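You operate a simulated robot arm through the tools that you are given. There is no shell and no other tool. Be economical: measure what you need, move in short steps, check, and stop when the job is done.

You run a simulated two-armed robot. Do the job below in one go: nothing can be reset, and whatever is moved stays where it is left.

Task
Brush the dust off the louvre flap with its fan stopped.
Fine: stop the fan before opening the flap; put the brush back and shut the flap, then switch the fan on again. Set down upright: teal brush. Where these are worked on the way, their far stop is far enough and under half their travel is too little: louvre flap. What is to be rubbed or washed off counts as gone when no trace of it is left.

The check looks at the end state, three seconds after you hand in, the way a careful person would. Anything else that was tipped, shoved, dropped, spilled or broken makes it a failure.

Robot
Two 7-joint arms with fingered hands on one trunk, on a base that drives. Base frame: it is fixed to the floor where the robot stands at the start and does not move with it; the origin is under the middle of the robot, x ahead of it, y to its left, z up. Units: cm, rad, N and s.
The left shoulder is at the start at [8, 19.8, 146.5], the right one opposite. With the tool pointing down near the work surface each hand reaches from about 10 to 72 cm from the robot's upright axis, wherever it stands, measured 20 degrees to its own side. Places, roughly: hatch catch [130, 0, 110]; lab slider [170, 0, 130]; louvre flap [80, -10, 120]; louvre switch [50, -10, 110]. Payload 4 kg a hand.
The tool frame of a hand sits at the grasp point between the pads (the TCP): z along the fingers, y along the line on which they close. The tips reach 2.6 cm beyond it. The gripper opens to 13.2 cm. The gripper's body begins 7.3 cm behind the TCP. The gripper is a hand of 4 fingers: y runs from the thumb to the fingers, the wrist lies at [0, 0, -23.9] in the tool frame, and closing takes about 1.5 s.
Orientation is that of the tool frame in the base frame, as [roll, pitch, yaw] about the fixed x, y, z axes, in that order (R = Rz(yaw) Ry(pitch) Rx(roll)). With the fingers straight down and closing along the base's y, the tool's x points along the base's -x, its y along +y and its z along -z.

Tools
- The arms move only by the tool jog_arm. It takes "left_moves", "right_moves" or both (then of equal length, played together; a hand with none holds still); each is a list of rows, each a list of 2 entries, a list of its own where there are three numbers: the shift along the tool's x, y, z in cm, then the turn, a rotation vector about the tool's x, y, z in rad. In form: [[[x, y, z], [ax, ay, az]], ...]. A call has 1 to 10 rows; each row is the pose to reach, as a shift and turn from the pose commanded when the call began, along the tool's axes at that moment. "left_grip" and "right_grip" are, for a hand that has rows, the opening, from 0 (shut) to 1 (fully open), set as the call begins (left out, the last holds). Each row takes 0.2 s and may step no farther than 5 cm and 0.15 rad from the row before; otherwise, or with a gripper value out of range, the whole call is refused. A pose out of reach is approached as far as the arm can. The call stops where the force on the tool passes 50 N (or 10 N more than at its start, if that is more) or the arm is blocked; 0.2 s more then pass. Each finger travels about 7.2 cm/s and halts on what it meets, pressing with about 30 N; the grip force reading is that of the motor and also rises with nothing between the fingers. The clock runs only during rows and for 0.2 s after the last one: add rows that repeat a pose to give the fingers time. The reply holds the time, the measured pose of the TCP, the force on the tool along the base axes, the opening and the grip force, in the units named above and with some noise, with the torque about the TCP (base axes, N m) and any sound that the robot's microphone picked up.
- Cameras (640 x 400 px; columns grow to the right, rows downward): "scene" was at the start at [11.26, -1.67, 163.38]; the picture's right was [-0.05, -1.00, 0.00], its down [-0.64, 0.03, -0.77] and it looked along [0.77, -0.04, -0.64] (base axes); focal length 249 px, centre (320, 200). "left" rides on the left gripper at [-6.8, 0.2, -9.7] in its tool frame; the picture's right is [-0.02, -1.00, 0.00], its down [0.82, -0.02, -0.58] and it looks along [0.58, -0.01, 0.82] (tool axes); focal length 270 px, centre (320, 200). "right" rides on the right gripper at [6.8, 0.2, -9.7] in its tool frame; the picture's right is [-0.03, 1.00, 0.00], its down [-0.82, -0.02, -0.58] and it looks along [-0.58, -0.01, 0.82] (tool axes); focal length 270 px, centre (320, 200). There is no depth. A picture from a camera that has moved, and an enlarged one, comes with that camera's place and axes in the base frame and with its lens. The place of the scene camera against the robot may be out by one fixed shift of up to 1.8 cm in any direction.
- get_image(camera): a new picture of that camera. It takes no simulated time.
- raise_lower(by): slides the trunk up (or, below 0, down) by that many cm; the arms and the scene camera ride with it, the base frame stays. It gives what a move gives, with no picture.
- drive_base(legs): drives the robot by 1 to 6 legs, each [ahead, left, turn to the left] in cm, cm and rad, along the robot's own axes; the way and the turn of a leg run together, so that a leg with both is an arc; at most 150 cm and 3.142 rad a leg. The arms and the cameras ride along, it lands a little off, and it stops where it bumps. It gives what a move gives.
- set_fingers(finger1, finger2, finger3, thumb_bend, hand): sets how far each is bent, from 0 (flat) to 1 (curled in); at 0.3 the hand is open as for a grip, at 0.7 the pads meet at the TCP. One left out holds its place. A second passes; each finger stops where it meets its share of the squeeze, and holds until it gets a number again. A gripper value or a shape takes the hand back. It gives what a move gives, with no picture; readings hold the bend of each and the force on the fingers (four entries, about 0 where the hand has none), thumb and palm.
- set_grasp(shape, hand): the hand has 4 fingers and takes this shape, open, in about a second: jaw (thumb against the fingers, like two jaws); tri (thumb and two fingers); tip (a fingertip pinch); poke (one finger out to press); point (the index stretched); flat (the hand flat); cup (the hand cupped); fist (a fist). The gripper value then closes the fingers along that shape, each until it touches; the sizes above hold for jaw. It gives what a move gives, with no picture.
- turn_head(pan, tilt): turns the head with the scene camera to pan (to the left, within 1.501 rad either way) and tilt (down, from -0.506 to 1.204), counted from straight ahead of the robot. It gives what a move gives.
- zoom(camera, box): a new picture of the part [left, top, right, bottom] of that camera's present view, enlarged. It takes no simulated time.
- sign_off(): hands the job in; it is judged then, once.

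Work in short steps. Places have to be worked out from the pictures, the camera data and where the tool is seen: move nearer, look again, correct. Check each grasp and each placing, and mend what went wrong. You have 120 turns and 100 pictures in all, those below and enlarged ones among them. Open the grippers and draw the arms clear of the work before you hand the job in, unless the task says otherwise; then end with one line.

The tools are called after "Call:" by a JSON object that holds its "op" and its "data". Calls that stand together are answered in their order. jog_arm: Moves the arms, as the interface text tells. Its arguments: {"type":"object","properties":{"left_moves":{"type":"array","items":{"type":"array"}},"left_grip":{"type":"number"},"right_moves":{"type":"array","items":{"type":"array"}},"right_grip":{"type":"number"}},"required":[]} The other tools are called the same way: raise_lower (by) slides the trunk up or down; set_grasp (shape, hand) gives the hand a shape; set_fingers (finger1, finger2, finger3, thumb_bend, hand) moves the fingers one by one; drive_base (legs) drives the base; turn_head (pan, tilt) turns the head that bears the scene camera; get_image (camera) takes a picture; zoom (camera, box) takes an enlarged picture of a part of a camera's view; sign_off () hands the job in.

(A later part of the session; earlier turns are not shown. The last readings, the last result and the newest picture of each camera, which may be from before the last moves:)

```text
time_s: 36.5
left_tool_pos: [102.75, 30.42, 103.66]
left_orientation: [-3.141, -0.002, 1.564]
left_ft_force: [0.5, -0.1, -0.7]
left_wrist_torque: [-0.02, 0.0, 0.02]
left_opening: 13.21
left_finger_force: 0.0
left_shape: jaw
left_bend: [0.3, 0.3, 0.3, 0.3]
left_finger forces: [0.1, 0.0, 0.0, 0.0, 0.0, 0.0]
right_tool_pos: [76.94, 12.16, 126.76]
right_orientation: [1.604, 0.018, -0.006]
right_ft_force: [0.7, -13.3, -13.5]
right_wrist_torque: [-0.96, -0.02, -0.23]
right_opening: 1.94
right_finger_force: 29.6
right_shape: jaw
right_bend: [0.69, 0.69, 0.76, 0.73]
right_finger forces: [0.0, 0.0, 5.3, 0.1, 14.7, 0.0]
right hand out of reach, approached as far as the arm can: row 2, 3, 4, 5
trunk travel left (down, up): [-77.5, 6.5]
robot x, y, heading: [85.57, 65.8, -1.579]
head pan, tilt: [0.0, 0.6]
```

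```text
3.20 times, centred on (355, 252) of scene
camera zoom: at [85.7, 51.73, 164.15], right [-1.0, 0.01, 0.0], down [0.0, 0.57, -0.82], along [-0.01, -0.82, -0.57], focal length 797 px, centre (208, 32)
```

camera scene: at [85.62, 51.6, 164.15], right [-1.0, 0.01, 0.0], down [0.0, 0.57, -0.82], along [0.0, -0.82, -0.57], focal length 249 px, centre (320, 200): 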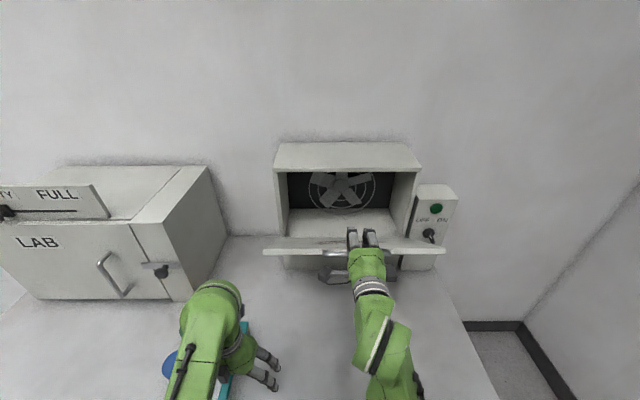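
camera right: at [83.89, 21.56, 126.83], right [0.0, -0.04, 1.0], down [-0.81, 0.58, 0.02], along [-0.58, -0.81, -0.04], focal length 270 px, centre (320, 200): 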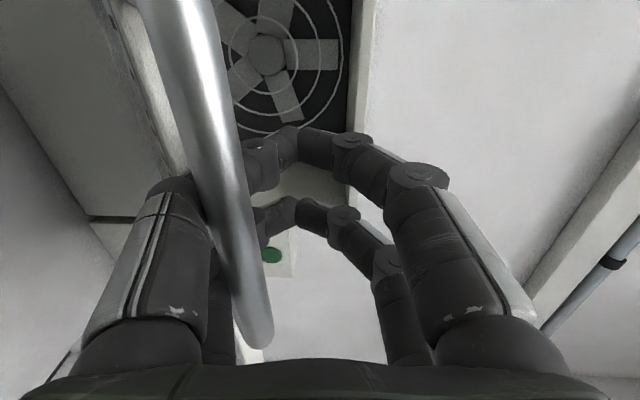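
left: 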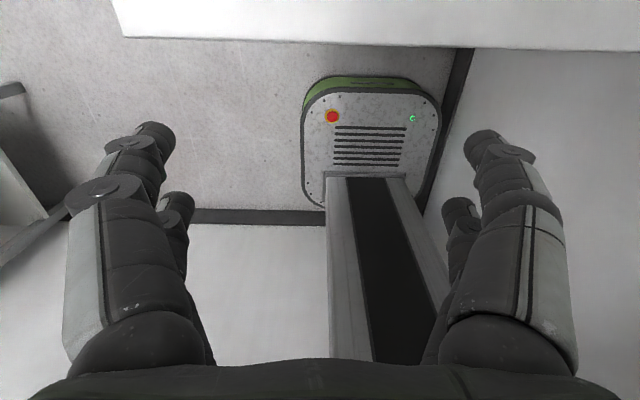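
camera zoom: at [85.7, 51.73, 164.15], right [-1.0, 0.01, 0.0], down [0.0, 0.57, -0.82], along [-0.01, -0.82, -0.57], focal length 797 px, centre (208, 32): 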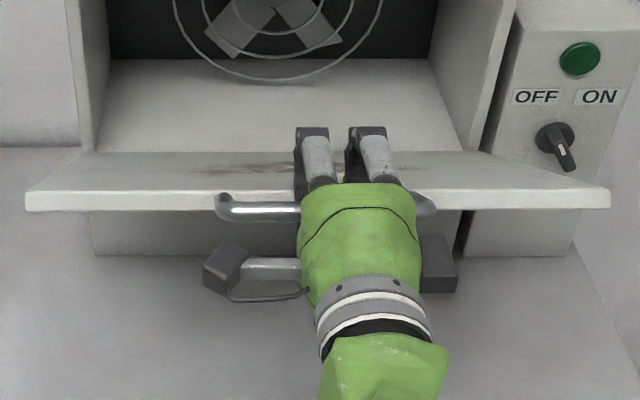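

The rolled wrist is at its limit, so I'll use the trunk and base. First I raise and move the left hand forward so lowering the trunk is safe.

Call:
{"op": "jog_arm", "data": {"left_moves": [[[-3, 2, 0], [0, 0, 0]], [[-6, 4, -2], [0, 0, 0]], [[-9, 5, -6], [0, 0, 0]], [[-10, 6, -10], [0, 0, 0]], [[-10, 6, -14], [0, 0, 0]], [[-10, 6, -18], [0, 0, 0]]]}}

Call:
{"op": "raise_lower", "data": {"by": -3}}

```text
refused: row 3 steps farther than a row can; nothing moved
```

```text
time_s: 37.2
left_tool_pos: [102.82, 30.94, 101.1]
left_orientation: [-3.14, 0.003, 1.563]
left_ft_force: [0.2, 0.3, 0.1]
left_wrist_torque: [-0.04, 0.02, -0.01]
left_opening: 13.18
left_finger_force: 0.0
left_shape: jaw
left_bend: [0.3, 0.3, 0.3, 0.3]
left_finger forces: [0.1, 0.1, 0.1, 0.0, 0.0, 0.0]
right_tool_pos: [76.75, 12.94, 124.2]
right_orientation: [1.595, 0.02, -0.008]
right_ft_force: [-1.6, 7.4, 2.0]
right_wrist_torque: [0.19, 0.09, -0.12]
right_opening: 1.89
right_finger_force: 30.2
right_shape: jaw
right_bend: [0.68, 0.69, 0.76, 0.73]
right_finger forces: [0.0, 0.0, 8.9, 0.0, 0.4, 0.0]
trunk travel left (down, up): [-74.5, 9.5]
robot x, y, heading: [85.92, 65.56, -1.572]
head pan, tilt: [0.0, 0.6]
```

Trunk lowering works gently. Now the left hand move with smaller steps.

Call:
{"op": "jog_arm", "data": {"left_moves": [[[-3, 2, 0], [0, 0, 0]], [[-6, 4, -2], [0, 0, 0]], [[-8, 5, -5], [0, 0, 0]], [[-10, 6, -8], [0, 0, 0]], [[-10, 6, -12], [0, 0, 0]], [[-10, 6, -16], [0, 0, 0]], [[-10, 6, -20], [0, 0, 0]], [[-10, 6, -23], [0, 0, 0]]]}}

Call:
{"op": "drive_base", "data": {"legs": [[-2, 0, 0]]}}

Call:
{"op": "raise_lower", "data": {"by": -3}}

Call:
{"op": "get_image", "data": {"camera": "scene"}}

```text
time_s: 39.0
left_tool_pos: [109.4, 9.73, 115.71]
left_orientation: [-3.14, 0.007, 1.564]
left_ft_force: [-0.3, -0.3, 0.1]
left_wrist_torque: [0.0, 0.03, -0.01]
left_opening: 13.17
left_finger_force: 0.1
left_shape: jaw
left_bend: [0.3, 0.3, 0.3, 0.3]
left_finger forces: [0.1, 0.0, 0.0, 0.0, 0.0, 0.0]
left hand out of reach, approached as far as the arm can: row 2, 3, 4, 5, 6, 7, 8
right_tool_pos: [76.9, 12.79, 124.0]
right_orientation: [1.601, 0.019, -0.006]
right_ft_force: [-1.6, 5.1, 0.4]
right_wrist_torque: [-0.1, 0.11, -0.09]
right_opening: 1.91
right_finger_force: 29.1
right_shape: jaw
right_bend: [0.68, 0.69, 0.76, 0.73]
right_finger forces: [0.0, 0.1, 15.0, 0.0, 0.5, 0.0]
trunk travel left (down, up): [-74.5, 9.5]
robot x, y, heading: [86.36, 65.81, -1.576]
head pan, tilt: [0.0, 0.6]
```

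```text
time_s: 39.8
left_tool_pos: [109.42, 11.2, 115.35]
left_orientation: [-3.141, 0.0, 1.563]
left_ft_force: [-0.4, -0.2, -0.1]
left_wrist_torque: [-0.01, -0.01, 0.02]
left_opening: 13.19
left_finger_force: 0.1
left_shape: jaw
left_bend: [0.3, 0.3, 0.3, 0.3]
left_finger forces: [0.1, 0.0, 0.1, 0.1, 0.1, 0.0]
right_tool_pos: [76.89, 14.47, 123.66]
right_orientation: [1.61, 0.02, -0.006]
right_ft_force: [-0.7, -16.4, -14.6]
right_wrist_torque: [-1.03, 0.17, -0.11]
right_opening: 1.89
right_finger_force: 29.8
right_shape: jaw
right_bend: [0.68, 0.69, 0.76, 0.73]
right_finger forces: [0.1, 0.1, 4.5, 0.1, 15.3, 0.1]
trunk travel left (down, up): [-74.5, 9.5]
robot x, y, heading: [86.16, 67.67, -1.578]
head pan, tilt: [0.0, 0.6]
```

```text
time_s: 40.6
left_tool_pos: [109.47, 11.81, 112.75]
left_orientation: [3.14, 0.006, 1.565]
left_ft_force: [0.0, -0.1, 0.0]
left_wrist_torque: [0.04, -0.03, 0.0]
left_opening: 13.21
left_finger_force: 0.1
left_shape: jaw
left_bend: [0.3, 0.3, 0.3, 0.3]
left_finger forces: [0.1, 0.1, 0.1, 0.0, 0.0, 0.0]
right_tool_pos: [76.99, 15.01, 121.11]
right_orientation: [1.598, 0.021, -0.008]
right_ft_force: [1.0, 16.0, 4.9]
right_wrist_torque: [0.54, 0.08, -0.29]
right_opening: 1.88
right_finger_force: 29.9
right_shape: jaw
right_bend: [0.68, 0.69, 0.76, 0.73]
right_finger forces: [0.0, 0.0, 18.5, 0.1, 0.1, 0.0]
trunk travel left (down, up): [-71.5, 12.5]
robot x, y, heading: [86.14, 67.49, -1.58]
head pan, tilt: [0.0, 0.6]
```

```text
68 pictures are left
camera scene: at [85.68, 54.9, 158.26], right [-1.0, 0.01, 0.0], down [0.0, 0.56, -0.83], along [-0.01, -0.83, -0.56], focal length 249 px, centre (320, 200)
```

scene: 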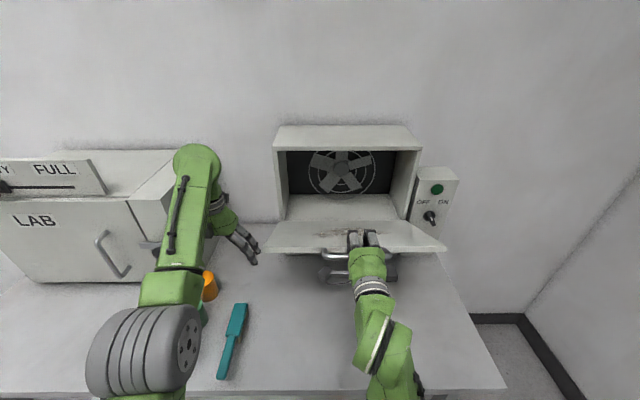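

It works. The streaky dust is visible on the flap. I continue with pairs of small base and trunk steps.

Call:
{"op": "drive_base", "data": {"legs": [[-1.6, 0, 0]]}}

Call:
{"op": "raise_lower", "data": {"by": -4}}

Call:
{"op": "drive_base", "data": {"legs": [[-1.2, 0, 0]]}}

Call:
{"op": "raise_lower", "data": {"by": -4}}

Call:
{"op": "get_image", "data": {"camera": "scene"}}

```text
time_s: 41.4
left_tool_pos: [109.3, 12.88, 112.45]
left_orientation: [-3.141, 0.001, 1.564]
left_ft_force: [-0.5, -0.2, 0.3]
left_wrist_torque: [0.02, 0.04, 0.01]
left_opening: 13.17
left_finger_force: 0.1
left_shape: jaw
left_bend: [0.3, 0.3, 0.3, 0.3]
left_finger forces: [0.1, 0.1, 0.0, 0.2, 0.0, 0.1]
right_tool_pos: [76.87, 16.05, 120.58]
right_orientation: [1.611, 0.021, -0.007]
right_ft_force: [0.6, -10.7, -8.4]
right_wrist_torque: [-0.66, 0.05, -0.09]
right_opening: 1.86
right_finger_force: 30.1
right_shape: jaw
right_bend: [0.68, 0.69, 0.76, 0.73]
right_finger forces: [0.0, 0.0, 3.3, 0.1, 9.2, 0.1]
trunk travel left (down, up): [-71.5, 12.5]
robot x, y, heading: [85.95, 68.92, -1.576]
head pan, tilt: [0.0, 0.6]
```

```text
time_s: 42.2
left_tool_pos: [109.39, 13.67, 108.86]
left_orientation: [-3.141, 0.009, 1.564]
left_ft_force: [0.1, 0.6, 0.6]
left_wrist_torque: [0.01, -0.01, 0.0]
left_opening: 13.18
left_finger_force: 0.2
left_shape: jaw
left_bend: [0.3, 0.3, 0.3, 0.3]
left_finger forces: [0.0, 0.0, 0.0, 0.0, 0.1, 0.0]
right_tool_pos: [76.88, 16.88, 117.07]
right_orientation: [1.599, 0.022, -0.007]
right_ft_force: [-0.7, 25.0, 7.1]
right_wrist_torque: [0.42, 0.1, -0.45]
right_opening: 1.86
right_finger_force: 30.6
right_shape: jaw
right_bend: [0.68, 0.69, 0.76, 0.73]
right_finger forces: [0.1, 0.0, 10.7, 0.0, 0.2, 0.1]
trunk travel left (down, up): [-67.5, 16.5]
robot x, y, heading: [85.87, 68.79, -1.577]
head pan, tilt: [0.0, 0.6]
```

```text
time_s: 42.9
left_tool_pos: [109.52, 14.22, 108.57]
left_orientation: [3.141, 0.004, 1.563]
left_ft_force: [-0.3, -0.7, -0.1]
left_wrist_torque: [-0.01, 0.0, -0.01]
left_opening: 13.19
left_finger_force: 0.0
left_shape: jaw
left_bend: [0.3, 0.3, 0.3, 0.3]
left_finger forces: [0.0, 0.0, 0.1, 0.0, 0.0, 0.0]
right_tool_pos: [76.94, 17.34, 116.76]
right_orientation: [1.609, 0.021, -0.007]
right_ft_force: [-0.5, 0.7, -3.3]
right_wrist_torque: [-0.1, -0.06, -0.03]
right_opening: 1.86
right_finger_force: 30.2
right_shape: jaw
right_bend: [0.68, 0.7, 0.76, 0.73]
right_finger forces: [0.0, 0.0, 3.5, 0.0, 0.1, 0.0]
trunk travel left (down, up): [-67.5, 16.5]
robot x, y, heading: [86.18, 70.17, -1.577]
head pan, tilt: [0.0, 0.6]
```

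```text
time_s: 43.8
left_tool_pos: [109.52, 14.96, 105.0]
left_orientation: [3.141, 0.011, 1.564]
left_ft_force: [-0.5, -0.2, -0.2]
left_wrist_torque: [-0.01, 0.02, 0.0]
left_opening: 13.21
left_finger_force: 0.1
left_shape: jaw
left_bend: [0.3, 0.3, 0.3, 0.3]
left_finger forces: [0.0, 0.1, 0.0, 0.0, 0.1, 0.0]
right_tool_pos: [76.88, 18.06, 113.27]
right_orientation: [1.597, 0.022, -0.008]
right_ft_force: [0.2, 32.1, 7.9]
right_wrist_torque: [-0.17, 0.01, -0.52]
right_opening: 1.89
right_finger_force: 29.8
right_shape: jaw
right_bend: [0.68, 0.7, 0.78, 0.72]
right_finger forces: [0.0, 0.0, 26.6, 0.1, 1.3, 0.0]
trunk travel left (down, up): [-63.5, 20.5]
robot x, y, heading: [85.75, 70.48, -1.576]
head pan, tilt: [0.0, 0.6]
```

```text
67 pictures are left
camera scene: at [85.71, 58.3, 150.31], right [-1.0, 0.01, 0.0], down [0.0, 0.56, -0.83], along [-0.01, -0.83, -0.56], focal length 249 px, centre (320, 200)
```

scene: 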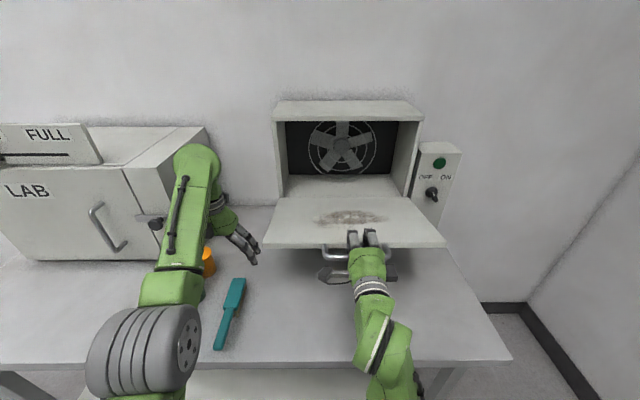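

Around 65–70° now, with the dust patch plain in the middle of the flap. Two more steps, lifting the left hand between.

Call:
{"op": "drive_base", "data": {"legs": [[-1.2, 0, 0]]}}

Call:
{"op": "jog_arm", "data": {"left_moves": [[[0, 0, -3], [0, 0, 0]], [[0, 0, -6], [0, 0, 0]]]}}

Call:
{"op": "raise_lower", "data": {"by": -4}}

Call:
{"op": "get_image", "data": {"camera": "scene"}}

```text
time_s: 44.5
left_tool_pos: [109.37, 15.44, 104.66]
left_orientation: [3.142, 0.004, 1.564]
left_ft_force: [-0.1, 0.2, -0.7]
left_wrist_torque: [0.0, -0.02, 0.0]
left_opening: 13.19
left_finger_force: 0.0
left_shape: jaw
left_bend: [0.3, 0.3, 0.3, 0.3]
left_finger forces: [0.0, 0.0, 0.0, 0.0, 0.0, 0.0]
right_tool_pos: [76.97, 18.41, 112.55]
right_orientation: [1.611, 0.022, -0.005]
right_ft_force: [-0.3, 4.4, -1.2]
right_wrist_torque: [-0.5, -0.02, -0.19]
right_opening: 1.81
right_finger_force: 29.8
right_shape: jaw
right_bend: [0.68, 0.71, 0.77, 0.72]
right_finger forces: [0.1, 0.1, 9.7, 0.1, 3.0, 0.0]
trunk travel left (down, up): [-63.5, 20.5]
robot x, y, heading: [86.37, 71.42, -1.575]
head pan, tilt: [0.0, 0.6]
```

```text
time_s: 45.1
left_tool_pos: [109.38, 14.05, 105.69]
left_orientation: [3.139, 0.006, 1.565]
left_ft_force: [1.0, -0.7, -0.9]
left_wrist_torque: [-0.02, 0.01, 0.02]
left_opening: 13.17
left_finger_force: 0.1
left_shape: jaw
left_bend: [0.3, 0.3, 0.3, 0.3]
left_finger forces: [0.0, 0.1, 0.0, 0.0, 0.0, 0.0]
left hand out of reach, approached as far as the arm can: row 1, 2
right_tool_pos: [77.03, 18.58, 112.69]
right_orientation: [1.61, 0.023, -0.004]
right_ft_force: [0.3, 3.7, -0.7]
right_wrist_torque: [-0.51, -0.01, -0.17]
right_opening: 1.84
right_finger_force: 29.9
right_shape: jaw
right_bend: [0.68, 0.71, 0.77, 0.72]
right_finger forces: [0.1, 0.1, 9.7, 0.1, 3.1, 0.1]
trunk travel left (down, up): [-63.5, 20.5]
robot x, y, heading: [85.99, 71.6, -1.578]
head pan, tilt: [0.0, 0.6]
```

```text
time_s: 45.9
left_tool_pos: [109.47, 14.45, 101.87]
left_orientation: [3.14, 0.012, 1.564]
left_ft_force: [0.0, 0.6, 0.5]
left_wrist_torque: [0.01, 0.03, 0.0]
left_opening: 13.2
left_finger_force: 0.0
left_shape: jaw
left_bend: [0.3, 0.3, 0.3, 0.3]
left_finger forces: [0.0, 0.1, 0.1, 0.0, 0.1, 0.0]
right_tool_pos: [76.95, 19.08, 109.01]
right_orientation: [1.6, 0.022, -0.007]
right_ft_force: [-0.6, 19.5, 7.8]
right_wrist_torque: [-2.35, -0.13, -0.45]
right_opening: 1.81
right_finger_force: 29.5
right_shape: jaw
right_bend: [0.71, 0.72, 0.79, 0.72]
right_finger forces: [0.0, 0.1, 34.4, 0.1, 101.6, 0.0]
trunk travel left (down, up): [-59.5, 24.5]
robot x, y, heading: [86.24, 71.35, -1.574]
head pan, tilt: [0.0, 0.6]
```

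```text
66 pictures are left
camera scene: at [85.71, 59.12, 146.28], right [-1.0, 0.01, 0.0], down [0.0, 0.56, -0.83], along [-0.01, -0.83, -0.56], focal length 249 px, centre (320, 200)
```

scene: 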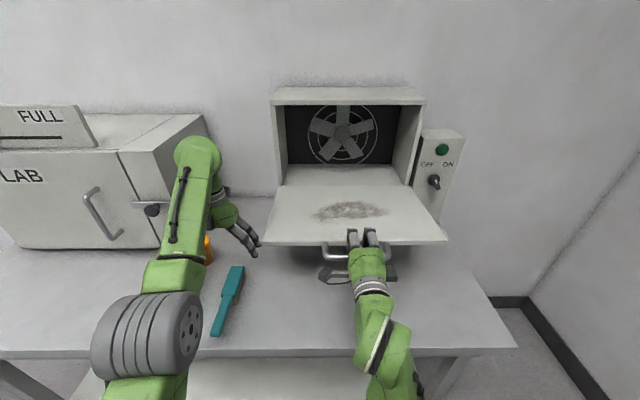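

The thumb is getting squeezed (100 N). I relieve with a small raise, then open the hand.

Call:
{"op": "raise_lower", "data": {"by": 1.5}}

Call:
{"op": "jog_arm", "data": {"right_moves": [[[0, 0, 0], [0, 0, 0]], [[0, 0, 0], [0, 0, 0]], [[0, 0, 0], [0, 0, 0]], [[0, 0, 0], [0, 0, 0]]], "right_grip": 0.35}}

Call:
{"op": "get_image", "data": {"camera": "right"}}

Call:
{"op": "zoom", "data": {"camera": "scene", "box": [255, 190, 455, 315]}}

```text
time_s: 46.6
left_tool_pos: [109.53, 14.41, 103.34]
left_orientation: [3.141, 0.013, 1.563]
left_ft_force: [0.8, 0.1, -0.8]
left_wrist_torque: [0.0, 0.02, 0.0]
left_opening: 13.19
left_finger_force: 0.0
left_shape: jaw
left_bend: [0.3, 0.3, 0.3, 0.3]
left_finger forces: [0.1, 0.1, 0.0, 0.0, 0.0, 0.0]
right_tool_pos: [76.96, 18.91, 110.19]
right_orientation: [1.608, 0.024, -0.007]
right_ft_force: [-1.8, 20.5, 3.8]
right_wrist_torque: [-0.85, 0.04, -0.51]
right_opening: 1.78
right_finger_force: 29.5
right_shape: jaw
right_bend: [0.71, 0.72, 0.79, 0.72]
right_finger forces: [0.0, 0.1, 17.7, 0.1, 14.3, 0.0]
trunk travel left (down, up): [-61.0, 23.0]
robot x, y, heading: [85.73, 71.41, -1.58]
head pan, tilt: [0.0, 0.6]
```

```text
time_s: 47.6
left_tool_pos: [109.42, 14.2, 103.29]
left_orientation: [3.139, 0.01, 1.563]
left_ft_force: [0.5, 0.4, -0.3]
left_wrist_torque: [-0.01, 0.01, 0.0]
left_opening: 13.2
left_finger_force: 0.1
left_shape: jaw
left_bend: [0.3, 0.3, 0.3, 0.3]
left_finger forces: [0.0, 0.0, 0.1, 0.0, 0.0, 0.0]
right_tool_pos: [77.05, 18.93, 110.2]
right_orientation: [1.608, 0.023, -0.004]
right_ft_force: [-0.5, 17.5, 1.3]
right_wrist_torque: [-0.54, -0.17, -0.21]
right_opening: 3.94
right_finger_force: 0.0
right_shape: jaw
right_bend: [0.74, 0.74, 0.79, 0.73]
right_finger forces: [0.1, 0.1, 34.5, 0.0, 17.4, 0.1]
trunk travel left (down, up): [-61.0, 23.0]
robot x, y, heading: [86.01, 71.57, -1.567]
head pan, tilt: [0.0, 0.6]
```

```text
65 pictures are left
camera right: at [83.93, 28.47, 110.68], right [0.0, -0.04, 1.0], down [-0.81, 0.58, 0.02], along [-0.58, -0.81, -0.03], focal length 270 px, centre (320, 200)
```

right: 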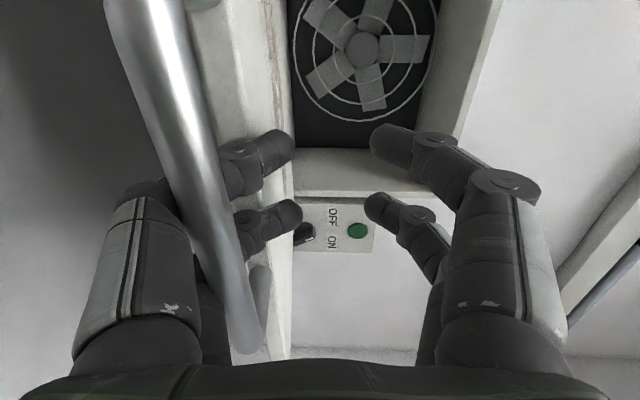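

```text
3.20 times, centred on (355, 252) of scene
camera zoom: at [85.68, 58.86, 147.76], right [-1.0, 0.01, 0.0], down [0.0, 0.56, -0.83], along [0.0, -0.83, -0.56], focal length 797 px, centre (208, 32)
```

zoom: 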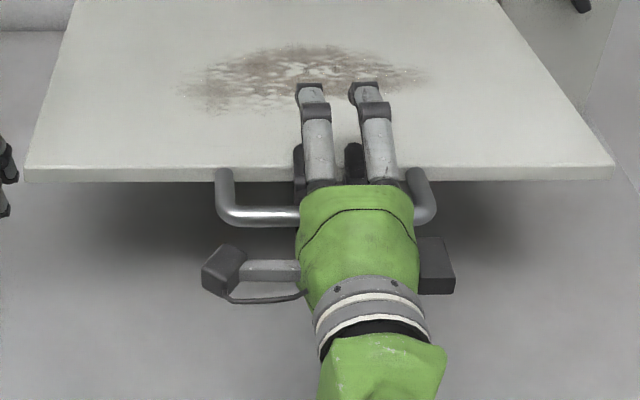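

The thumb side curls up through the loop behind the bar. I open the hand wider so it swings out beneath the bar.

Call:
{"op": "jog_arm", "data": {"right_moves": [[[0, 0, 0], [0, 0, 0]], [[0, 0, 0], [0, 0, 0]], [[0, 0, 0], [0, 0, 0]], [[0, 0, 0], [0, 0, 0]], [[0, 0, 0], [0, 0, 0]]], "right_grip": 1.0}}

Call:
{"op": "get_image", "data": {"camera": "right"}}

Call:
{"op": "zoom", "data": {"camera": "scene", "box": [255, 170, 455, 295]}}

```text
time_s: 48.8
left_tool_pos: [109.49, 14.62, 103.67]
left_orientation: [3.141, 0.015, 1.565]
left_ft_force: [0.4, 0.5, 0.0]
left_wrist_torque: [0.01, 0.0, 0.0]
left_opening: 13.2
left_finger_force: 0.0
left_shape: jaw
left_bend: [0.3, 0.3, 0.3, 0.3]
left_finger forces: [0.1, 0.1, 0.1, 0.1, 0.0, 0.1]
right_tool_pos: [77.09, 19.1, 110.61]
right_orientation: [1.599, 0.019, -0.005]
right_ft_force: [0.8, 27.9, 11.6]
right_wrist_torque: [-2.64, -0.54, 0.48]
right_opening: 10.55
right_finger_force: 0.1
right_shape: jaw
right_bend: [0.3, 0.3, 0.75, 0.53]
right_finger forces: [0.0, 0.1, 113.9, 0.1, 63.0, 0.0]
trunk travel left (down, up): [-61.0, 23.0]
robot x, y, heading: [86.16, 71.29, -1.573]
head pan, tilt: [0.0, 0.6]
```

```text
63 pictures are left
camera right: at [83.93, 28.86, 110.92], right [0.0, -0.03, 1.0], down [-0.81, 0.58, 0.01], along [-0.58, -0.81, -0.03], focal length 270 px, centre (320, 200)
```

right: 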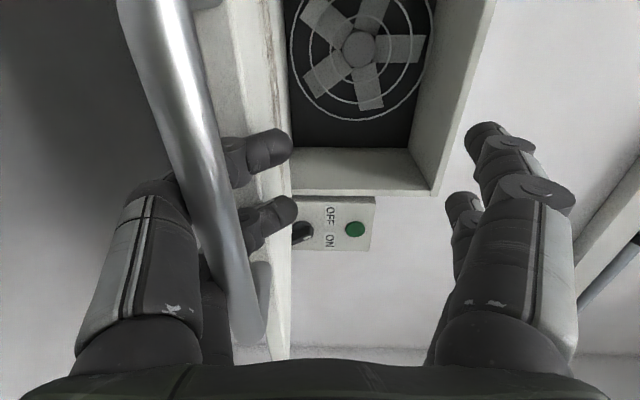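

```text
3.20 times, centred on (355, 232) of scene
camera zoom: at [85.71, 59.33, 147.8], right [-1.0, 0.01, 0.0], down [0.0, 0.56, -0.83], along [-0.01, -0.83, -0.56], focal length 797 px, centre (208, 96)
```

zoom: 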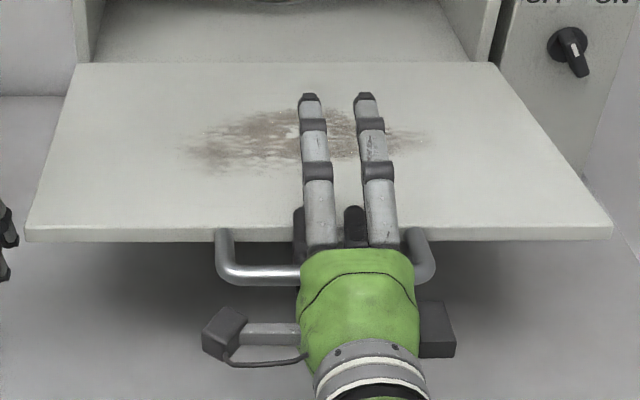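

The thumb side is still hooked up through the loop, pressing on it. I relax to a mid opening and lower the trunk so those tips drop down out of the loop.

Call:
{"op": "jog_arm", "data": {"right_moves": [[[0, 0, 0], [0, 0, 0]], [[0, 0, 0], [0, 0, 0]], [[0, 0, 0], [0, 0, 0]], [[0, 0, 0], [0, 0, 0]]], "right_grip": 0.45}}

Call:
{"op": "raise_lower", "data": {"by": -3}}

Call:
{"op": "get_image", "data": {"camera": "right"}}

```text
time_s: 49.8
left_tool_pos: [109.42, 14.27, 103.48]
left_orientation: [3.14, 0.013, 1.564]
left_ft_force: [-0.7, -0.4, -0.1]
left_wrist_torque: [0.01, -0.01, 0.0]
left_opening: 13.2
left_finger_force: 0.0
left_shape: jaw
left_bend: [0.3, 0.3, 0.3, 0.3]
left_finger forces: [0.0, 0.0, 0.1, 0.0, 0.1, 0.1]
right_tool_pos: [77.02, 19.02, 110.45]
right_orientation: [1.604, 0.021, -0.005]
right_ft_force: [-0.1, 27.4, 6.2]
right_wrist_torque: [-1.14, -0.63, 0.64]
right_opening: 5.69
right_finger_force: 0.1
right_shape: jaw
right_bend: [0.66, 0.66, 0.78, 0.47]
right_finger forces: [0.1, 0.0, 45.2, 0.1, 63.0, 0.1]
trunk travel left (down, up): [-61.0, 23.0]
robot x, y, heading: [86.09, 71.46, -1.577]
head pan, tilt: [0.0, 0.6]
```

```text
time_s: 50.5
left_tool_pos: [109.39, 14.62, 100.52]
left_orientation: [3.141, 0.017, 1.564]
left_ft_force: [0.7, 0.3, -0.2]
left_wrist_torque: [0.0, -0.02, 0.03]
left_opening: 13.18
left_finger_force: 0.0
left_shape: jaw
left_bend: [0.3, 0.3, 0.3, 0.3]
left_finger forces: [0.0, 0.0, 0.0, 0.0, 0.0, 0.0]
right_tool_pos: [76.94, 19.2, 107.4]
right_orientation: [1.606, 0.02, -0.007]
right_ft_force: [0.6, 37.6, 2.8]
right_wrist_torque: [-0.39, -0.7, -0.4]
right_opening: 1.59
right_finger_force: 30.2
right_shape: jaw
right_bend: [0.65, 0.62, 0.76, 0.77]
right_finger forces: [0.1, 0.1, 30.3, 0.1, 0.3, 0.0]
trunk travel left (down, up): [-58.0, 26.0]
robot x, y, heading: [86.07, 71.28, -1.576]
head pan, tilt: [0.0, 0.6]
```

```text
61 pictures are left
camera right: at [83.91, 28.88, 107.84], right [0.0, -0.03, 1.0], down [-0.81, 0.58, 0.02], along [-0.58, -0.81, -0.03], focal length 270 px, centre (320, 200)
```

right: 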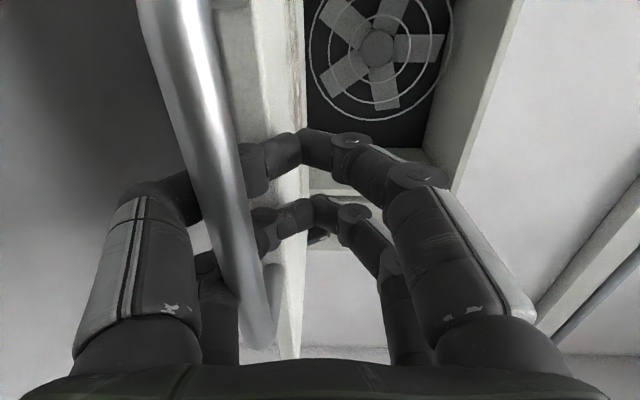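

The thumb side dropped partway. I re-open slightly and lower 3 cm more, checking the left hand's clearance over the brush.

Call:
{"op": "get_image", "data": {"camera": "left"}}

Call:
{"op": "set_fingers", "data": {"hand": "right", "finger1": 0.3, "finger2": 0.3, "finger3": 0.3}}

Call:
{"op": "zoom", "data": {"camera": "scene", "box": [255, 170, 455, 295]}}

```text
60 pictures are left
camera left: at [109.56, 7.92, 110.34], right [-1.0, -0.02, 0.0], down [-0.02, 0.82, 0.57], along [-0.01, 0.57, -0.82], focal length 270 px, centre (320, 200)
```

left: 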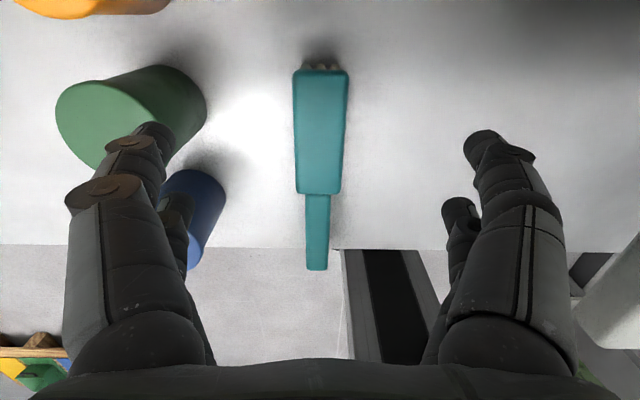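

```text
time_s: 51.5
left_tool_pos: [109.5, 14.14, 100.29]
left_orientation: [3.14, 0.009, 1.566]
left_ft_force: [0.6, 0.4, 0.2]
left_wrist_torque: [0.0, 0.01, 0.01]
left_opening: 13.19
left_finger_force: 0.0
left_shape: jaw
left_bend: [0.3, 0.3, 0.3, 0.3]
left_finger forces: [0.0, 0.1, 0.0, 0.0, 0.1, 0.0]
right_tool_pos: [76.91, 18.86, 107.17]
right_orientation: [1.609, 0.021, -0.005]
right_ft_force: [-0.7, 16.0, -3.2]
right_wrist_torque: [0.11, 0.31, 0.05]
right_opening: 7.02
right_finger_force: 10.7
right_shape: fingers
right_bend: [0.3, 0.3, 0.88, 0.78]
right_finger forces: [0.0, 0.1, 9.4, 0.1, 12.4, 0.1]
trunk travel left (down, up): [-58.0, 26.0]
robot x, y, heading: [86.07, 71.55, -1.577]
head pan, tilt: [0.0, 0.6]
```

```text
3.20 times, centred on (355, 232) of scene
camera zoom: at [85.69, 58.72, 144.74], right [-1.0, 0.01, 0.0], down [0.0, 0.56, -0.83], along [0.0, -0.83, -0.56], focal length 797 px, centre (208, 96)
```

zoom: 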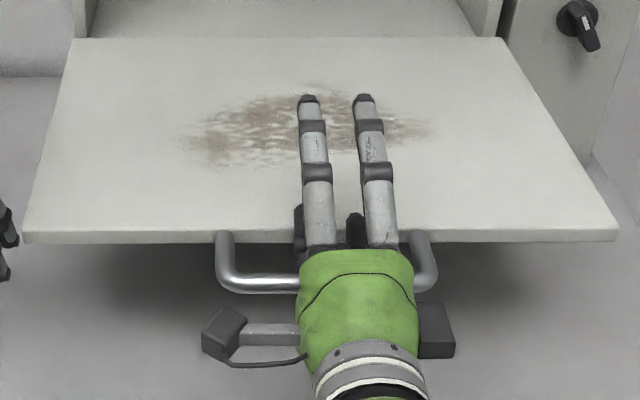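

The lower digits still sit in the loop. I narrow the left hand (its finger hovers near the green cup) and lower another 3 cm.

Call:
{"op": "jog_arm", "data": {"left_moves": [[[0, 0, 0], [0, 0, 0]], [[0, 0, 0], [0, 0, 0]], [[0, 0, 0], [0, 0, 0]], [[0, 0, 0], [0, 0, 0]]], "left_grip": 0.35}}

Call:
{"op": "raise_lower", "data": {"by": -3}}

Call:
{"op": "get_image", "data": {"camera": "right"}}

```text
time_s: 52.5
left_tool_pos: [109.39, 14.12, 100.13]
left_orientation: [3.14, 0.012, 1.564]
left_ft_force: [0.2, 0.1, -0.2]
left_wrist_torque: [0.0, -0.02, 0.02]
left_opening: 4.66
left_finger_force: 0.1
left_shape: jaw
left_bend: [0.73, 0.73, 0.73, 0.7]
left_finger forces: [0.1, 0.0, 0.0, 0.0, 0.0, 0.0]
right_tool_pos: [77.08, 18.71, 107.28]
right_orientation: [1.607, 0.024, -0.006]
right_ft_force: [-1.1, 15.2, -1.8]
right_wrist_torque: [0.08, 0.29, 0.03]
right_opening: 7.0
right_finger_force: 10.4
right_shape: fingers
right_bend: [0.3, 0.3, 0.88, 0.78]
right_finger forces: [0.0, 0.0, 9.2, 0.1, 11.6, 0.0]
trunk travel left (down, up): [-58.0, 26.0]
robot x, y, heading: [85.93, 71.5, -1.575]
head pan, tilt: [0.0, 0.6]
```

```text
time_s: 53.3
left_tool_pos: [109.4, 14.22, 97.21]
left_orientation: [3.139, 0.011, 1.563]
left_ft_force: [-0.2, -0.4, 0.6]
left_wrist_torque: [0.02, 0.0, 0.03]
left_opening: 4.66
left_finger_force: 0.1
left_shape: jaw
left_bend: [0.73, 0.73, 0.73, 0.7]
left_finger forces: [0.0, 0.1, 0.0, 0.1, 0.0, 0.1]
right_tool_pos: [77.04, 18.73, 104.26]
right_orientation: [1.61, 0.022, -0.005]
right_ft_force: [0.3, 15.3, 3.4]
right_wrist_torque: [-0.11, -0.1, 0.37]
right_opening: 5.69
right_finger_force: 7.6
right_shape: fingers
right_bend: [0.3, 0.3, 0.3, 0.84]
right_finger forces: [0.0, 0.1, 0.1, 0.0, 15.2, 0.0]
trunk travel left (down, up): [-55.0, 29.0]
robot x, y, heading: [85.88, 71.33, -1.581]
head pan, tilt: [0.0, 0.6]
```

```text
58 pictures are left
camera right: at [83.95, 28.37, 104.58], right [0.0, -0.04, 1.0], down [-0.81, 0.58, 0.02], along [-0.58, -0.81, -0.03], focal length 270 px, centre (320, 200)
```

right: 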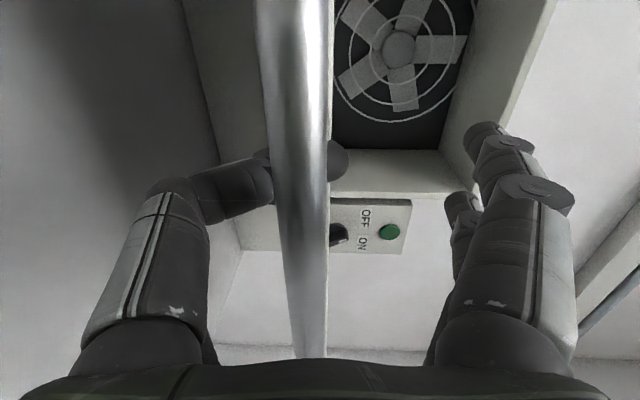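

One lower digit is free; now the thumb.

Call:
{"op": "set_fingers", "data": {"hand": "right", "thumb_bend": 0.3}}

Call:
{"op": "get_image", "data": {"camera": "right"}}

```text
time_s: 54.3
left_tool_pos: [109.45, 14.41, 97.63]
left_orientation: [-3.14, 0.013, 1.563]
left_ft_force: [0.2, 0.4, -0.7]
left_wrist_torque: [0.01, 0.0, 0.0]
left_opening: 4.65
left_finger_force: 0.1
left_shape: jaw
left_bend: [0.73, 0.73, 0.73, 0.7]
left_finger forces: [0.1, 0.1, 0.1, 0.0, 0.0, 0.0]
right_tool_pos: [77.05, 19.09, 104.52]
right_orientation: [1.602, 0.021, -0.007]
right_ft_force: [0.2, 23.4, 19.1]
right_wrist_torque: [-0.26, -0.39, 0.45]
right_opening: 5.38
right_finger_force: 14.8
right_shape: fingers
right_bend: [0.3, 0.3, 0.3, 0.75]
right_finger forces: [0.1, 0.0, 0.1, 0.1, 29.1, 0.0]
trunk travel left (down, up): [-55.0, 29.0]
robot x, y, heading: [85.95, 71.51, -1.575]
head pan, tilt: [0.0, 0.6]
```

```text
57 pictures are left
camera right: at [83.95, 28.77, 104.89], right [0.0, -0.03, 1.0], down [-0.81, 0.58, 0.01], along [-0.58, -0.81, -0.03], focal length 270 px, centre (320, 200)
```

right: 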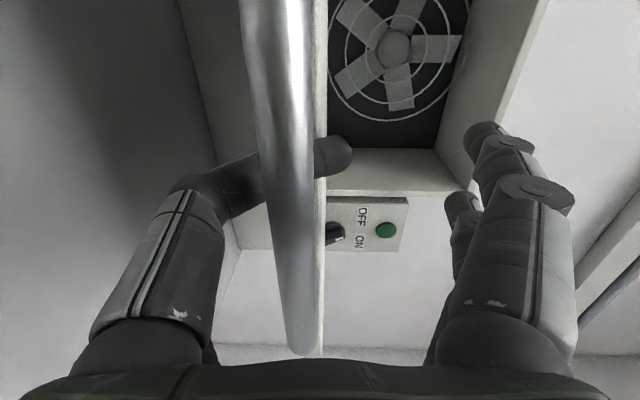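

The thumb needs more drop. I first move the left hand up and forward for clearance, then lower 3 cm more.

Call:
{"op": "jog_arm", "data": {"left_moves": [[[-2, 0, -2], [0, 0, 0]], [[-4, 0, -4], [0, 0, 0]], [[-6, 0, -6], [0, 0, 0]]]}}

Call:
{"op": "raise_lower", "data": {"by": -2.5}}

Call:
{"op": "get_image", "data": {"camera": "right"}}

```text
time_s: 55.1
left_tool_pos: [109.59, 8.06, 103.17]
left_orientation: [-3.141, 0.019, 1.564]
left_ft_force: [0.2, 0.1, -0.2]
left_wrist_torque: [0.01, -0.03, 0.05]
left_opening: 4.66
left_finger_force: 0.0
left_shape: jaw
left_bend: [0.73, 0.73, 0.73, 0.7]
left_finger forces: [0.1, 0.1, 0.1, 0.0, 0.0, 0.0]
left hand out of reach, approached as far as the arm can: row 1, 2, 3
right_tool_pos: [76.96, 19.19, 104.54]
right_orientation: [1.601, 0.02, -0.007]
right_ft_force: [-0.4, 23.7, 19.0]
right_wrist_torque: [-0.22, -0.31, 0.44]
right_opening: 5.36
right_finger_force: 14.9
right_shape: fingers
right_bend: [0.3, 0.3, 0.3, 0.75]
right_finger forces: [0.0, 0.0, 0.0, 0.0, 29.5, 0.1]
trunk travel left (down, up): [-55.0, 29.0]
robot x, y, heading: [85.93, 71.6, -1.578]
head pan, tilt: [0.0, 0.6]
```

```text
time_s: 55.8
left_tool_pos: [109.73, 7.98, 100.53]
left_orientation: [3.14, 0.015, 1.562]
left_ft_force: [-0.3, -0.7, 0.0]
left_wrist_torque: [-0.01, 0.0, -0.03]
left_opening: 4.65
left_finger_force: 0.2
left_shape: jaw
left_bend: [0.73, 0.73, 0.73, 0.7]
left_finger forces: [0.1, 0.1, 0.0, 0.1, 0.1, 0.0]
right_tool_pos: [76.99, 18.97, 102.0]
right_orientation: [1.601, 0.021, -0.008]
right_ft_force: [-0.8, 5.7, 27.4]
right_wrist_torque: [-0.47, -0.58, 0.13]
right_opening: 3.07
right_finger_force: 16.3
right_shape: fingers
right_bend: [0.3, 0.3, 0.3, 1.0]
right_finger forces: [0.1, 0.0, 0.0, 0.1, 32.7, 0.1]
trunk travel left (down, up): [-52.5, 31.5]
robot x, y, heading: [85.76, 71.47, -1.574]
head pan, tilt: [0.0, 0.6]
```

```text
56 pictures are left
camera right: at [83.93, 28.61, 102.35], right [0.0, -0.03, 1.0], down [-0.81, 0.58, 0.02], along [-0.58, -0.81, -0.03], focal length 270 px, centre (320, 200)
```

right: 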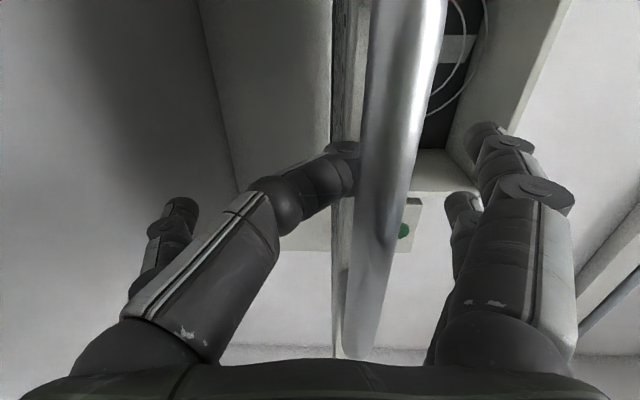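

The thumb is nearly through; lower 3 cm more.

Call:
{"op": "raise_lower", "data": {"by": -3}}

Call:
{"op": "get_image", "data": {"camera": "right"}}

```text
time_s: 56.5
left_tool_pos: [109.59, 7.78, 97.64]
left_orientation: [3.138, 0.016, 1.565]
left_ft_force: [-0.4, -0.3, 0.3]
left_wrist_torque: [0.02, -0.03, 0.0]
left_opening: 4.66
left_finger_force: 0.1
left_shape: jaw
left_bend: [0.73, 0.73, 0.73, 0.7]
left_finger forces: [0.0, 0.1, 0.0, 0.0, 0.1, 0.1]
right_tool_pos: [76.94, 18.95, 98.98]
right_orientation: [1.602, 0.024, -0.005]
right_ft_force: [2.6, 7.3, 29.0]
right_wrist_torque: [0.75, 0.03, -0.05]
right_opening: 14.21
right_finger_force: 13.2
right_shape: fingers
right_bend: [0.3, 0.3, 0.3, 0.3]
right_finger forces: [14.2, 12.7, 0.0, 0.0, 0.0, 0.1]
trunk travel left (down, up): [-49.5, 34.5]
robot x, y, heading: [86.05, 71.06, -1.573]
head pan, tilt: [0.0, 0.6]
```

```text
55 pictures are left
camera right: at [83.95, 28.53, 99.36], right [0.0, -0.03, 1.0], down [-0.81, 0.58, 0.02], along [-0.58, -0.81, -0.03], focal length 270 px, centre (320, 200)
```

right: 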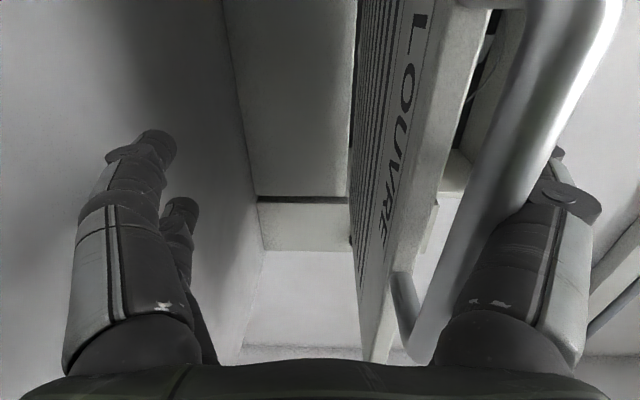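

Thumb is free and the upper fingers press on the flap from above. I lower 2 cm to see whether the flap is at its stop.

Call:
{"op": "raise_lower", "data": {"by": -2}}

Call:
{"op": "get_image", "data": {"camera": "scene"}}

```text
time_s: 57.0
left_tool_pos: [109.74, 7.87, 96.25]
left_orientation: [-3.141, 0.014, 1.564]
left_ft_force: [-0.9, 1.2, 0.3]
left_wrist_torque: [0.07, -0.04, -0.03]
left_opening: 4.64
left_finger_force: 0.1
left_shape: jaw
left_bend: [0.73, 0.73, 0.73, 0.7]
left_finger forces: [0.0, 0.0, 0.1, 0.0, 0.0, 0.0]
right_tool_pos: [76.93, 18.97, 98.86]
right_orientation: [1.576, 0.018, -0.009]
right_ft_force: [4.4, 17.5, 20.8]
right_wrist_torque: [-0.21, 0.16, -0.09]
right_opening: 14.13
right_finger_force: 13.8
right_shape: fingers
right_bend: [0.3, 0.3, 0.3, 0.3]
right_finger forces: [14.1, 12.8, 0.0, 0.0, 0.1, 0.0]
trunk travel left (down, up): [-48.4, 35.6]
robot x, y, heading: [86.06, 71.73, -1.575]
head pan, tilt: [0.0, 0.6]
stopped: the force on the tool passed its limit at 52 N (the readings are from after the stop); the commanded pose is now the measured one
```

```text
54 pictures are left
camera scene: at [85.85, 58.87, 135.15], right [-1.0, 0.01, 0.0], down [0.0, 0.56, -0.83], along [-0.01, -0.83, -0.56], focal length 249 px, centre (320, 200)
```

scene: 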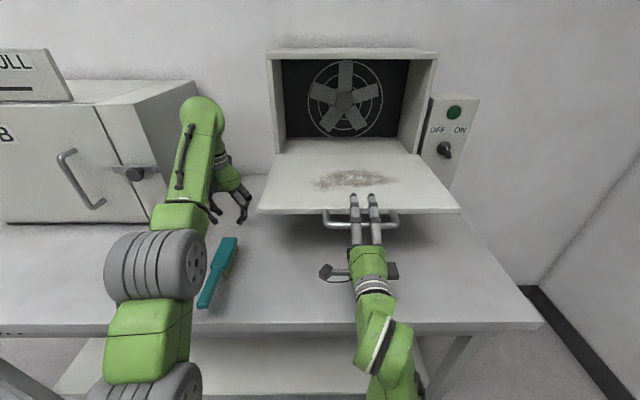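

The flap is at its stop. I raise 2 cm and drive back to withdraw the right hand.

Call:
{"op": "raise_lower", "data": {"by": 3}}

Call:
{"op": "drive_base", "data": {"legs": [[-18, 0, 0]]}}

Call:
{"op": "get_image", "data": {"camera": "scene"}}

```text
time_s: 57.7
left_tool_pos: [109.65, 7.52, 99.2]
left_orientation: [3.141, 0.012, 1.563]
left_ft_force: [0.2, 0.3, 1.2]
left_wrist_torque: [-0.04, -0.02, 0.02]
left_opening: 4.64
left_finger_force: 0.0
left_shape: jaw
left_bend: [0.73, 0.73, 0.73, 0.7]
left_finger forces: [0.1, 0.0, 0.1, 0.0, 0.0, 0.0]
right_tool_pos: [76.89, 18.62, 101.1]
right_orientation: [1.593, 0.021, -0.01]
right_ft_force: [-0.5, 0.1, 0.6]
right_wrist_torque: [0.03, -0.02, -0.04]
right_opening: 13.33
right_finger_force: 0.1
right_shape: fingers
right_bend: [0.3, 0.3, 0.3, 0.3]
right_finger forces: [0.0, 0.1, 0.0, 0.1, 0.0, 0.0]
trunk travel left (down, up): [-51.4, 32.6]
robot x, y, heading: [85.83, 71.49, -1.566]
head pan, tilt: [0.0, 0.6]
```

```text
time_s: 59.2
left_tool_pos: [109.97, 25.38, 99.08]
left_orientation: [3.141, 0.007, 1.568]
left_ft_force: [0.3, 0.4, 0.0]
left_wrist_torque: [-0.02, 0.02, 0.01]
left_opening: 4.67
left_finger_force: 0.0
left_shape: jaw
left_bend: [0.73, 0.73, 0.73, 0.7]
left_finger forces: [0.0, 0.0, 0.1, 0.0, 0.0, 0.0]
right_tool_pos: [77.15, 36.25, 101.04]
right_orientation: [1.594, 0.022, -0.003]
right_ft_force: [-0.6, 0.5, -0.2]
right_wrist_torque: [0.01, 0.02, 0.01]
right_opening: 13.32
right_finger_force: 0.0
right_shape: fingers
right_bend: [0.3, 0.3, 0.3, 0.3]
right_finger forces: [0.0, 0.0, 0.0, 0.1, 0.1, 0.0]
trunk travel left (down, up): [-51.4, 32.6]
robot x, y, heading: [86.15, 89.12, -1.571]
head pan, tilt: [0.0, 0.6]
```

```text
53 pictures are left
camera scene: at [85.83, 76.01, 138.14], right [-1.0, 0.0, 0.0], down [0.0, 0.57, -0.82], along [0.0, -0.82, -0.57], focal length 249 px, centre (320, 200)
```

scene: 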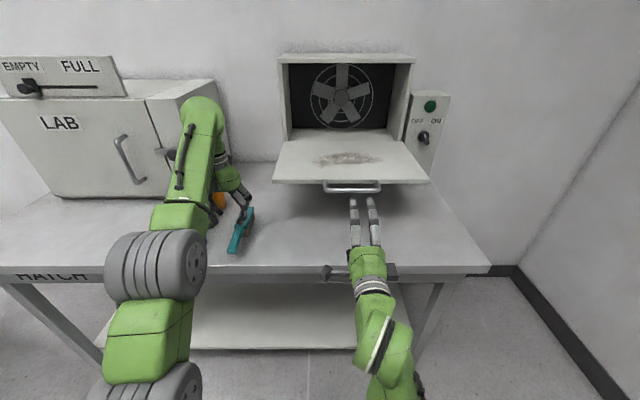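

Flap open and free, brush lies along y beneath the left hand (head y≈11–21, handle to 31, x≈109.5). I move the right hand aside to x≈50, then drive forward for the left hand.

Call:
{"op": "jog_arm", "data": {"right_moves": [[[-5, 0, 0], [0, 0, 0]], [[-10, 0, 0], [0, 0, 0]], [[-15, 0, 0], [0, 0, 0]], [[-20, 0, 0], [0, 0, 0]], [[-25, 0, 0], [0, 0, 0]], [[-28, 0, 0], [0, 0, 0]]]}}

Call:
{"op": "drive_base", "data": {"legs": [[11, 0, 0]]}}

Call:
{"op": "get_image", "data": {"camera": "scene"}}

Call:
{"op": "get_image", "data": {"camera": "left"}}

```text
time_s: 60.6
left_tool_pos: [110.0, 25.38, 99.18]
left_orientation: [3.14, 0.011, 1.568]
left_ft_force: [-0.8, -0.3, 0.2]
left_wrist_torque: [0.02, -0.01, 0.03]
left_opening: 4.63
left_finger_force: 0.1
left_shape: jaw
left_bend: [0.73, 0.73, 0.73, 0.7]
left_finger forces: [0.1, 0.1, 0.0, 0.0, 0.0, 0.0]
right_tool_pos: [62.96, 33.82, 104.23]
right_orientation: [1.598, 0.021, -0.011]
right_ft_force: [-1.0, -0.1, -0.4]
right_wrist_torque: [0.01, 0.0, 0.0]
right_opening: 13.29
right_finger_force: 0.1
right_shape: fingers
right_bend: [0.3, 0.3, 0.3, 0.3]
right_finger forces: [0.0, 0.1, 0.1, 0.0, 0.0, 0.1]
right hand out of reach, approached as far as the arm can: row 3, 4, 5, 6
trunk travel left (down, up): [-51.4, 32.6]
robot x, y, heading: [85.99, 89.15, -1.571]
head pan, tilt: [0.0, 0.6]
```

```text
time_s: 61.8
left_tool_pos: [109.67, 14.48, 99.17]
left_orientation: [3.14, 0.013, 1.564]
left_ft_force: [-0.7, -1.2, -0.6]
left_wrist_torque: [0.03, 0.02, -0.02]
left_opening: 4.67
left_finger_force: 0.0
left_shape: jaw
left_bend: [0.73, 0.73, 0.73, 0.7]
left_finger forces: [0.0, 0.1, 0.0, 0.0, 0.0, 0.0]
right_tool_pos: [62.71, 22.98, 104.34]
right_orientation: [1.597, 0.021, -0.014]
right_ft_force: [-1.0, 0.8, 0.0]
right_wrist_torque: [0.0, -0.02, 0.01]
right_opening: 13.27
right_finger_force: 0.0
right_shape: fingers
right_bend: [0.3, 0.3, 0.3, 0.3]
right_finger forces: [0.1, 0.0, 0.0, 0.0, 0.1, 0.0]
trunk travel left (down, up): [-51.4, 32.6]
robot x, y, heading: [86.09, 78.2, -1.575]
head pan, tilt: [0.0, 0.6]
```

```text
52 pictures are left
camera scene: at [85.73, 65.25, 138.18], right [-1.0, 0.01, 0.0], down [0.0, 0.56, -0.83], along [0.0, -0.83, -0.56], focal length 249 px, centre (320, 200)
```

scene: 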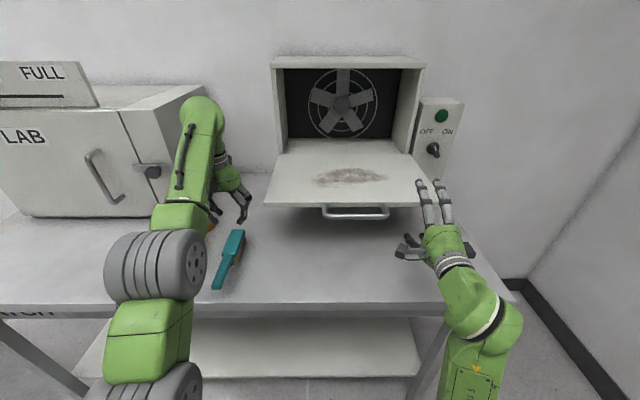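

```text
51 pictures are left
camera left: at [109.75, 7.62, 109.02], right [-1.0, -0.02, 0.0], down [-0.02, 0.82, 0.57], along [-0.01, 0.57, -0.82], focal length 270 px, centre (320, 200)
```

left: 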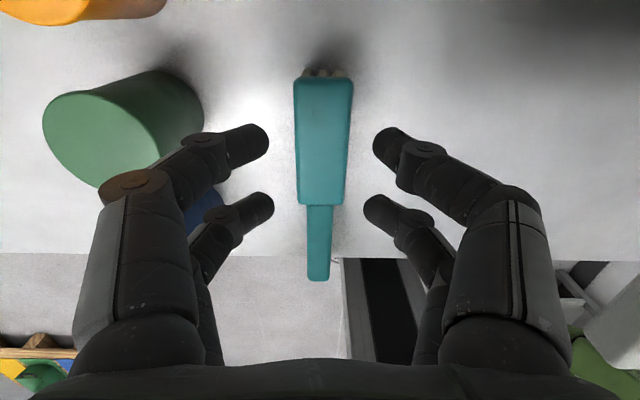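

Left hand is centred on the brush head. I open to ~6.6 cm and descend 7 cm straddling the head.

Call:
{"op": "jog_arm", "data": {"left_moves": [[[0, 0, 0], [0, 0, 0]], [[0.7, -0.2, 2], [0, 0, 0]], [[1.3, -0.2, 4], [0, 0, 0]], [[1.3, -0.2, 5.5], [0, 0, 0]], [[1.3, -0.2, 7], [0, 0, 0]]], "left_grip": 0.5}}

Call:
{"op": "get_image", "data": {"camera": "left"}}

Call:
{"op": "zoom", "data": {"camera": "scene", "box": [170, 170, 290, 300]}}

```text
time_s: 63.0
left_tool_pos: [109.41, 15.46, 92.09]
left_orientation: [3.139, 0.009, 1.563]
left_ft_force: [-0.1, 1.7, 0.6]
left_wrist_torque: [0.0, -0.01, 0.01]
left_opening: 6.52
left_finger_force: 0.0
left_shape: jaw
left_bend: [0.73, 0.73, 0.73, 0.7]
left_finger forces: [0.1, 0.0, 0.0, 0.0, 0.0, 0.0]
right_tool_pos: [62.69, 22.84, 104.24]
right_orientation: [1.598, 0.021, -0.014]
right_ft_force: [-0.3, -0.6, 0.6]
right_wrist_torque: [0.0, -0.01, -0.02]
right_opening: 13.3
right_finger_force: 0.1
right_shape: fingers
right_bend: [0.3, 0.3, 0.3, 0.3]
right_finger forces: [0.0, 0.0, 0.0, 0.0, 0.0, 0.0]
trunk travel left (down, up): [-51.4, 32.6]
robot x, y, heading: [85.79, 78.47, -1.572]
head pan, tilt: [0.0, 0.6]
```

```text
50 pictures are left
camera left: at [109.61, 8.8, 101.93], right [-1.0, -0.02, 0.0], down [-0.02, 0.82, 0.57], along [-0.01, 0.57, -0.82], focal length 270 px, centre (320, 200)
```

left: 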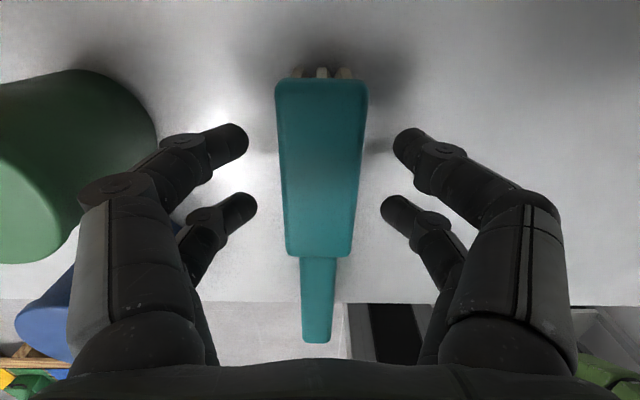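

```text
3.08 times, centred on (230, 235) of scene
camera zoom: at [85.74, 65.09, 138.16], right [-1.0, 0.01, 0.0], down [0.0, 0.57, -0.82], along [-0.01, -0.82, -0.57], focal length 766 px, centre (597, 92)
```

zoom: 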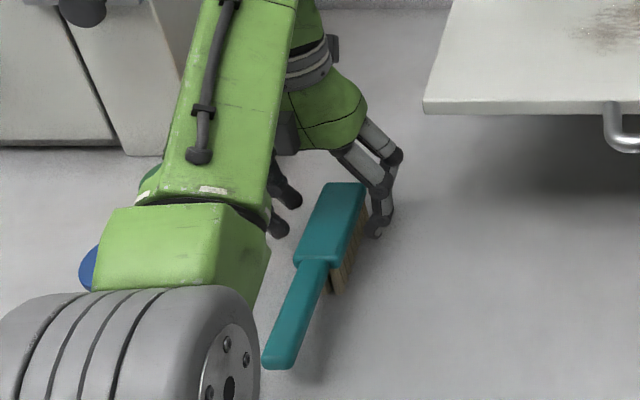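

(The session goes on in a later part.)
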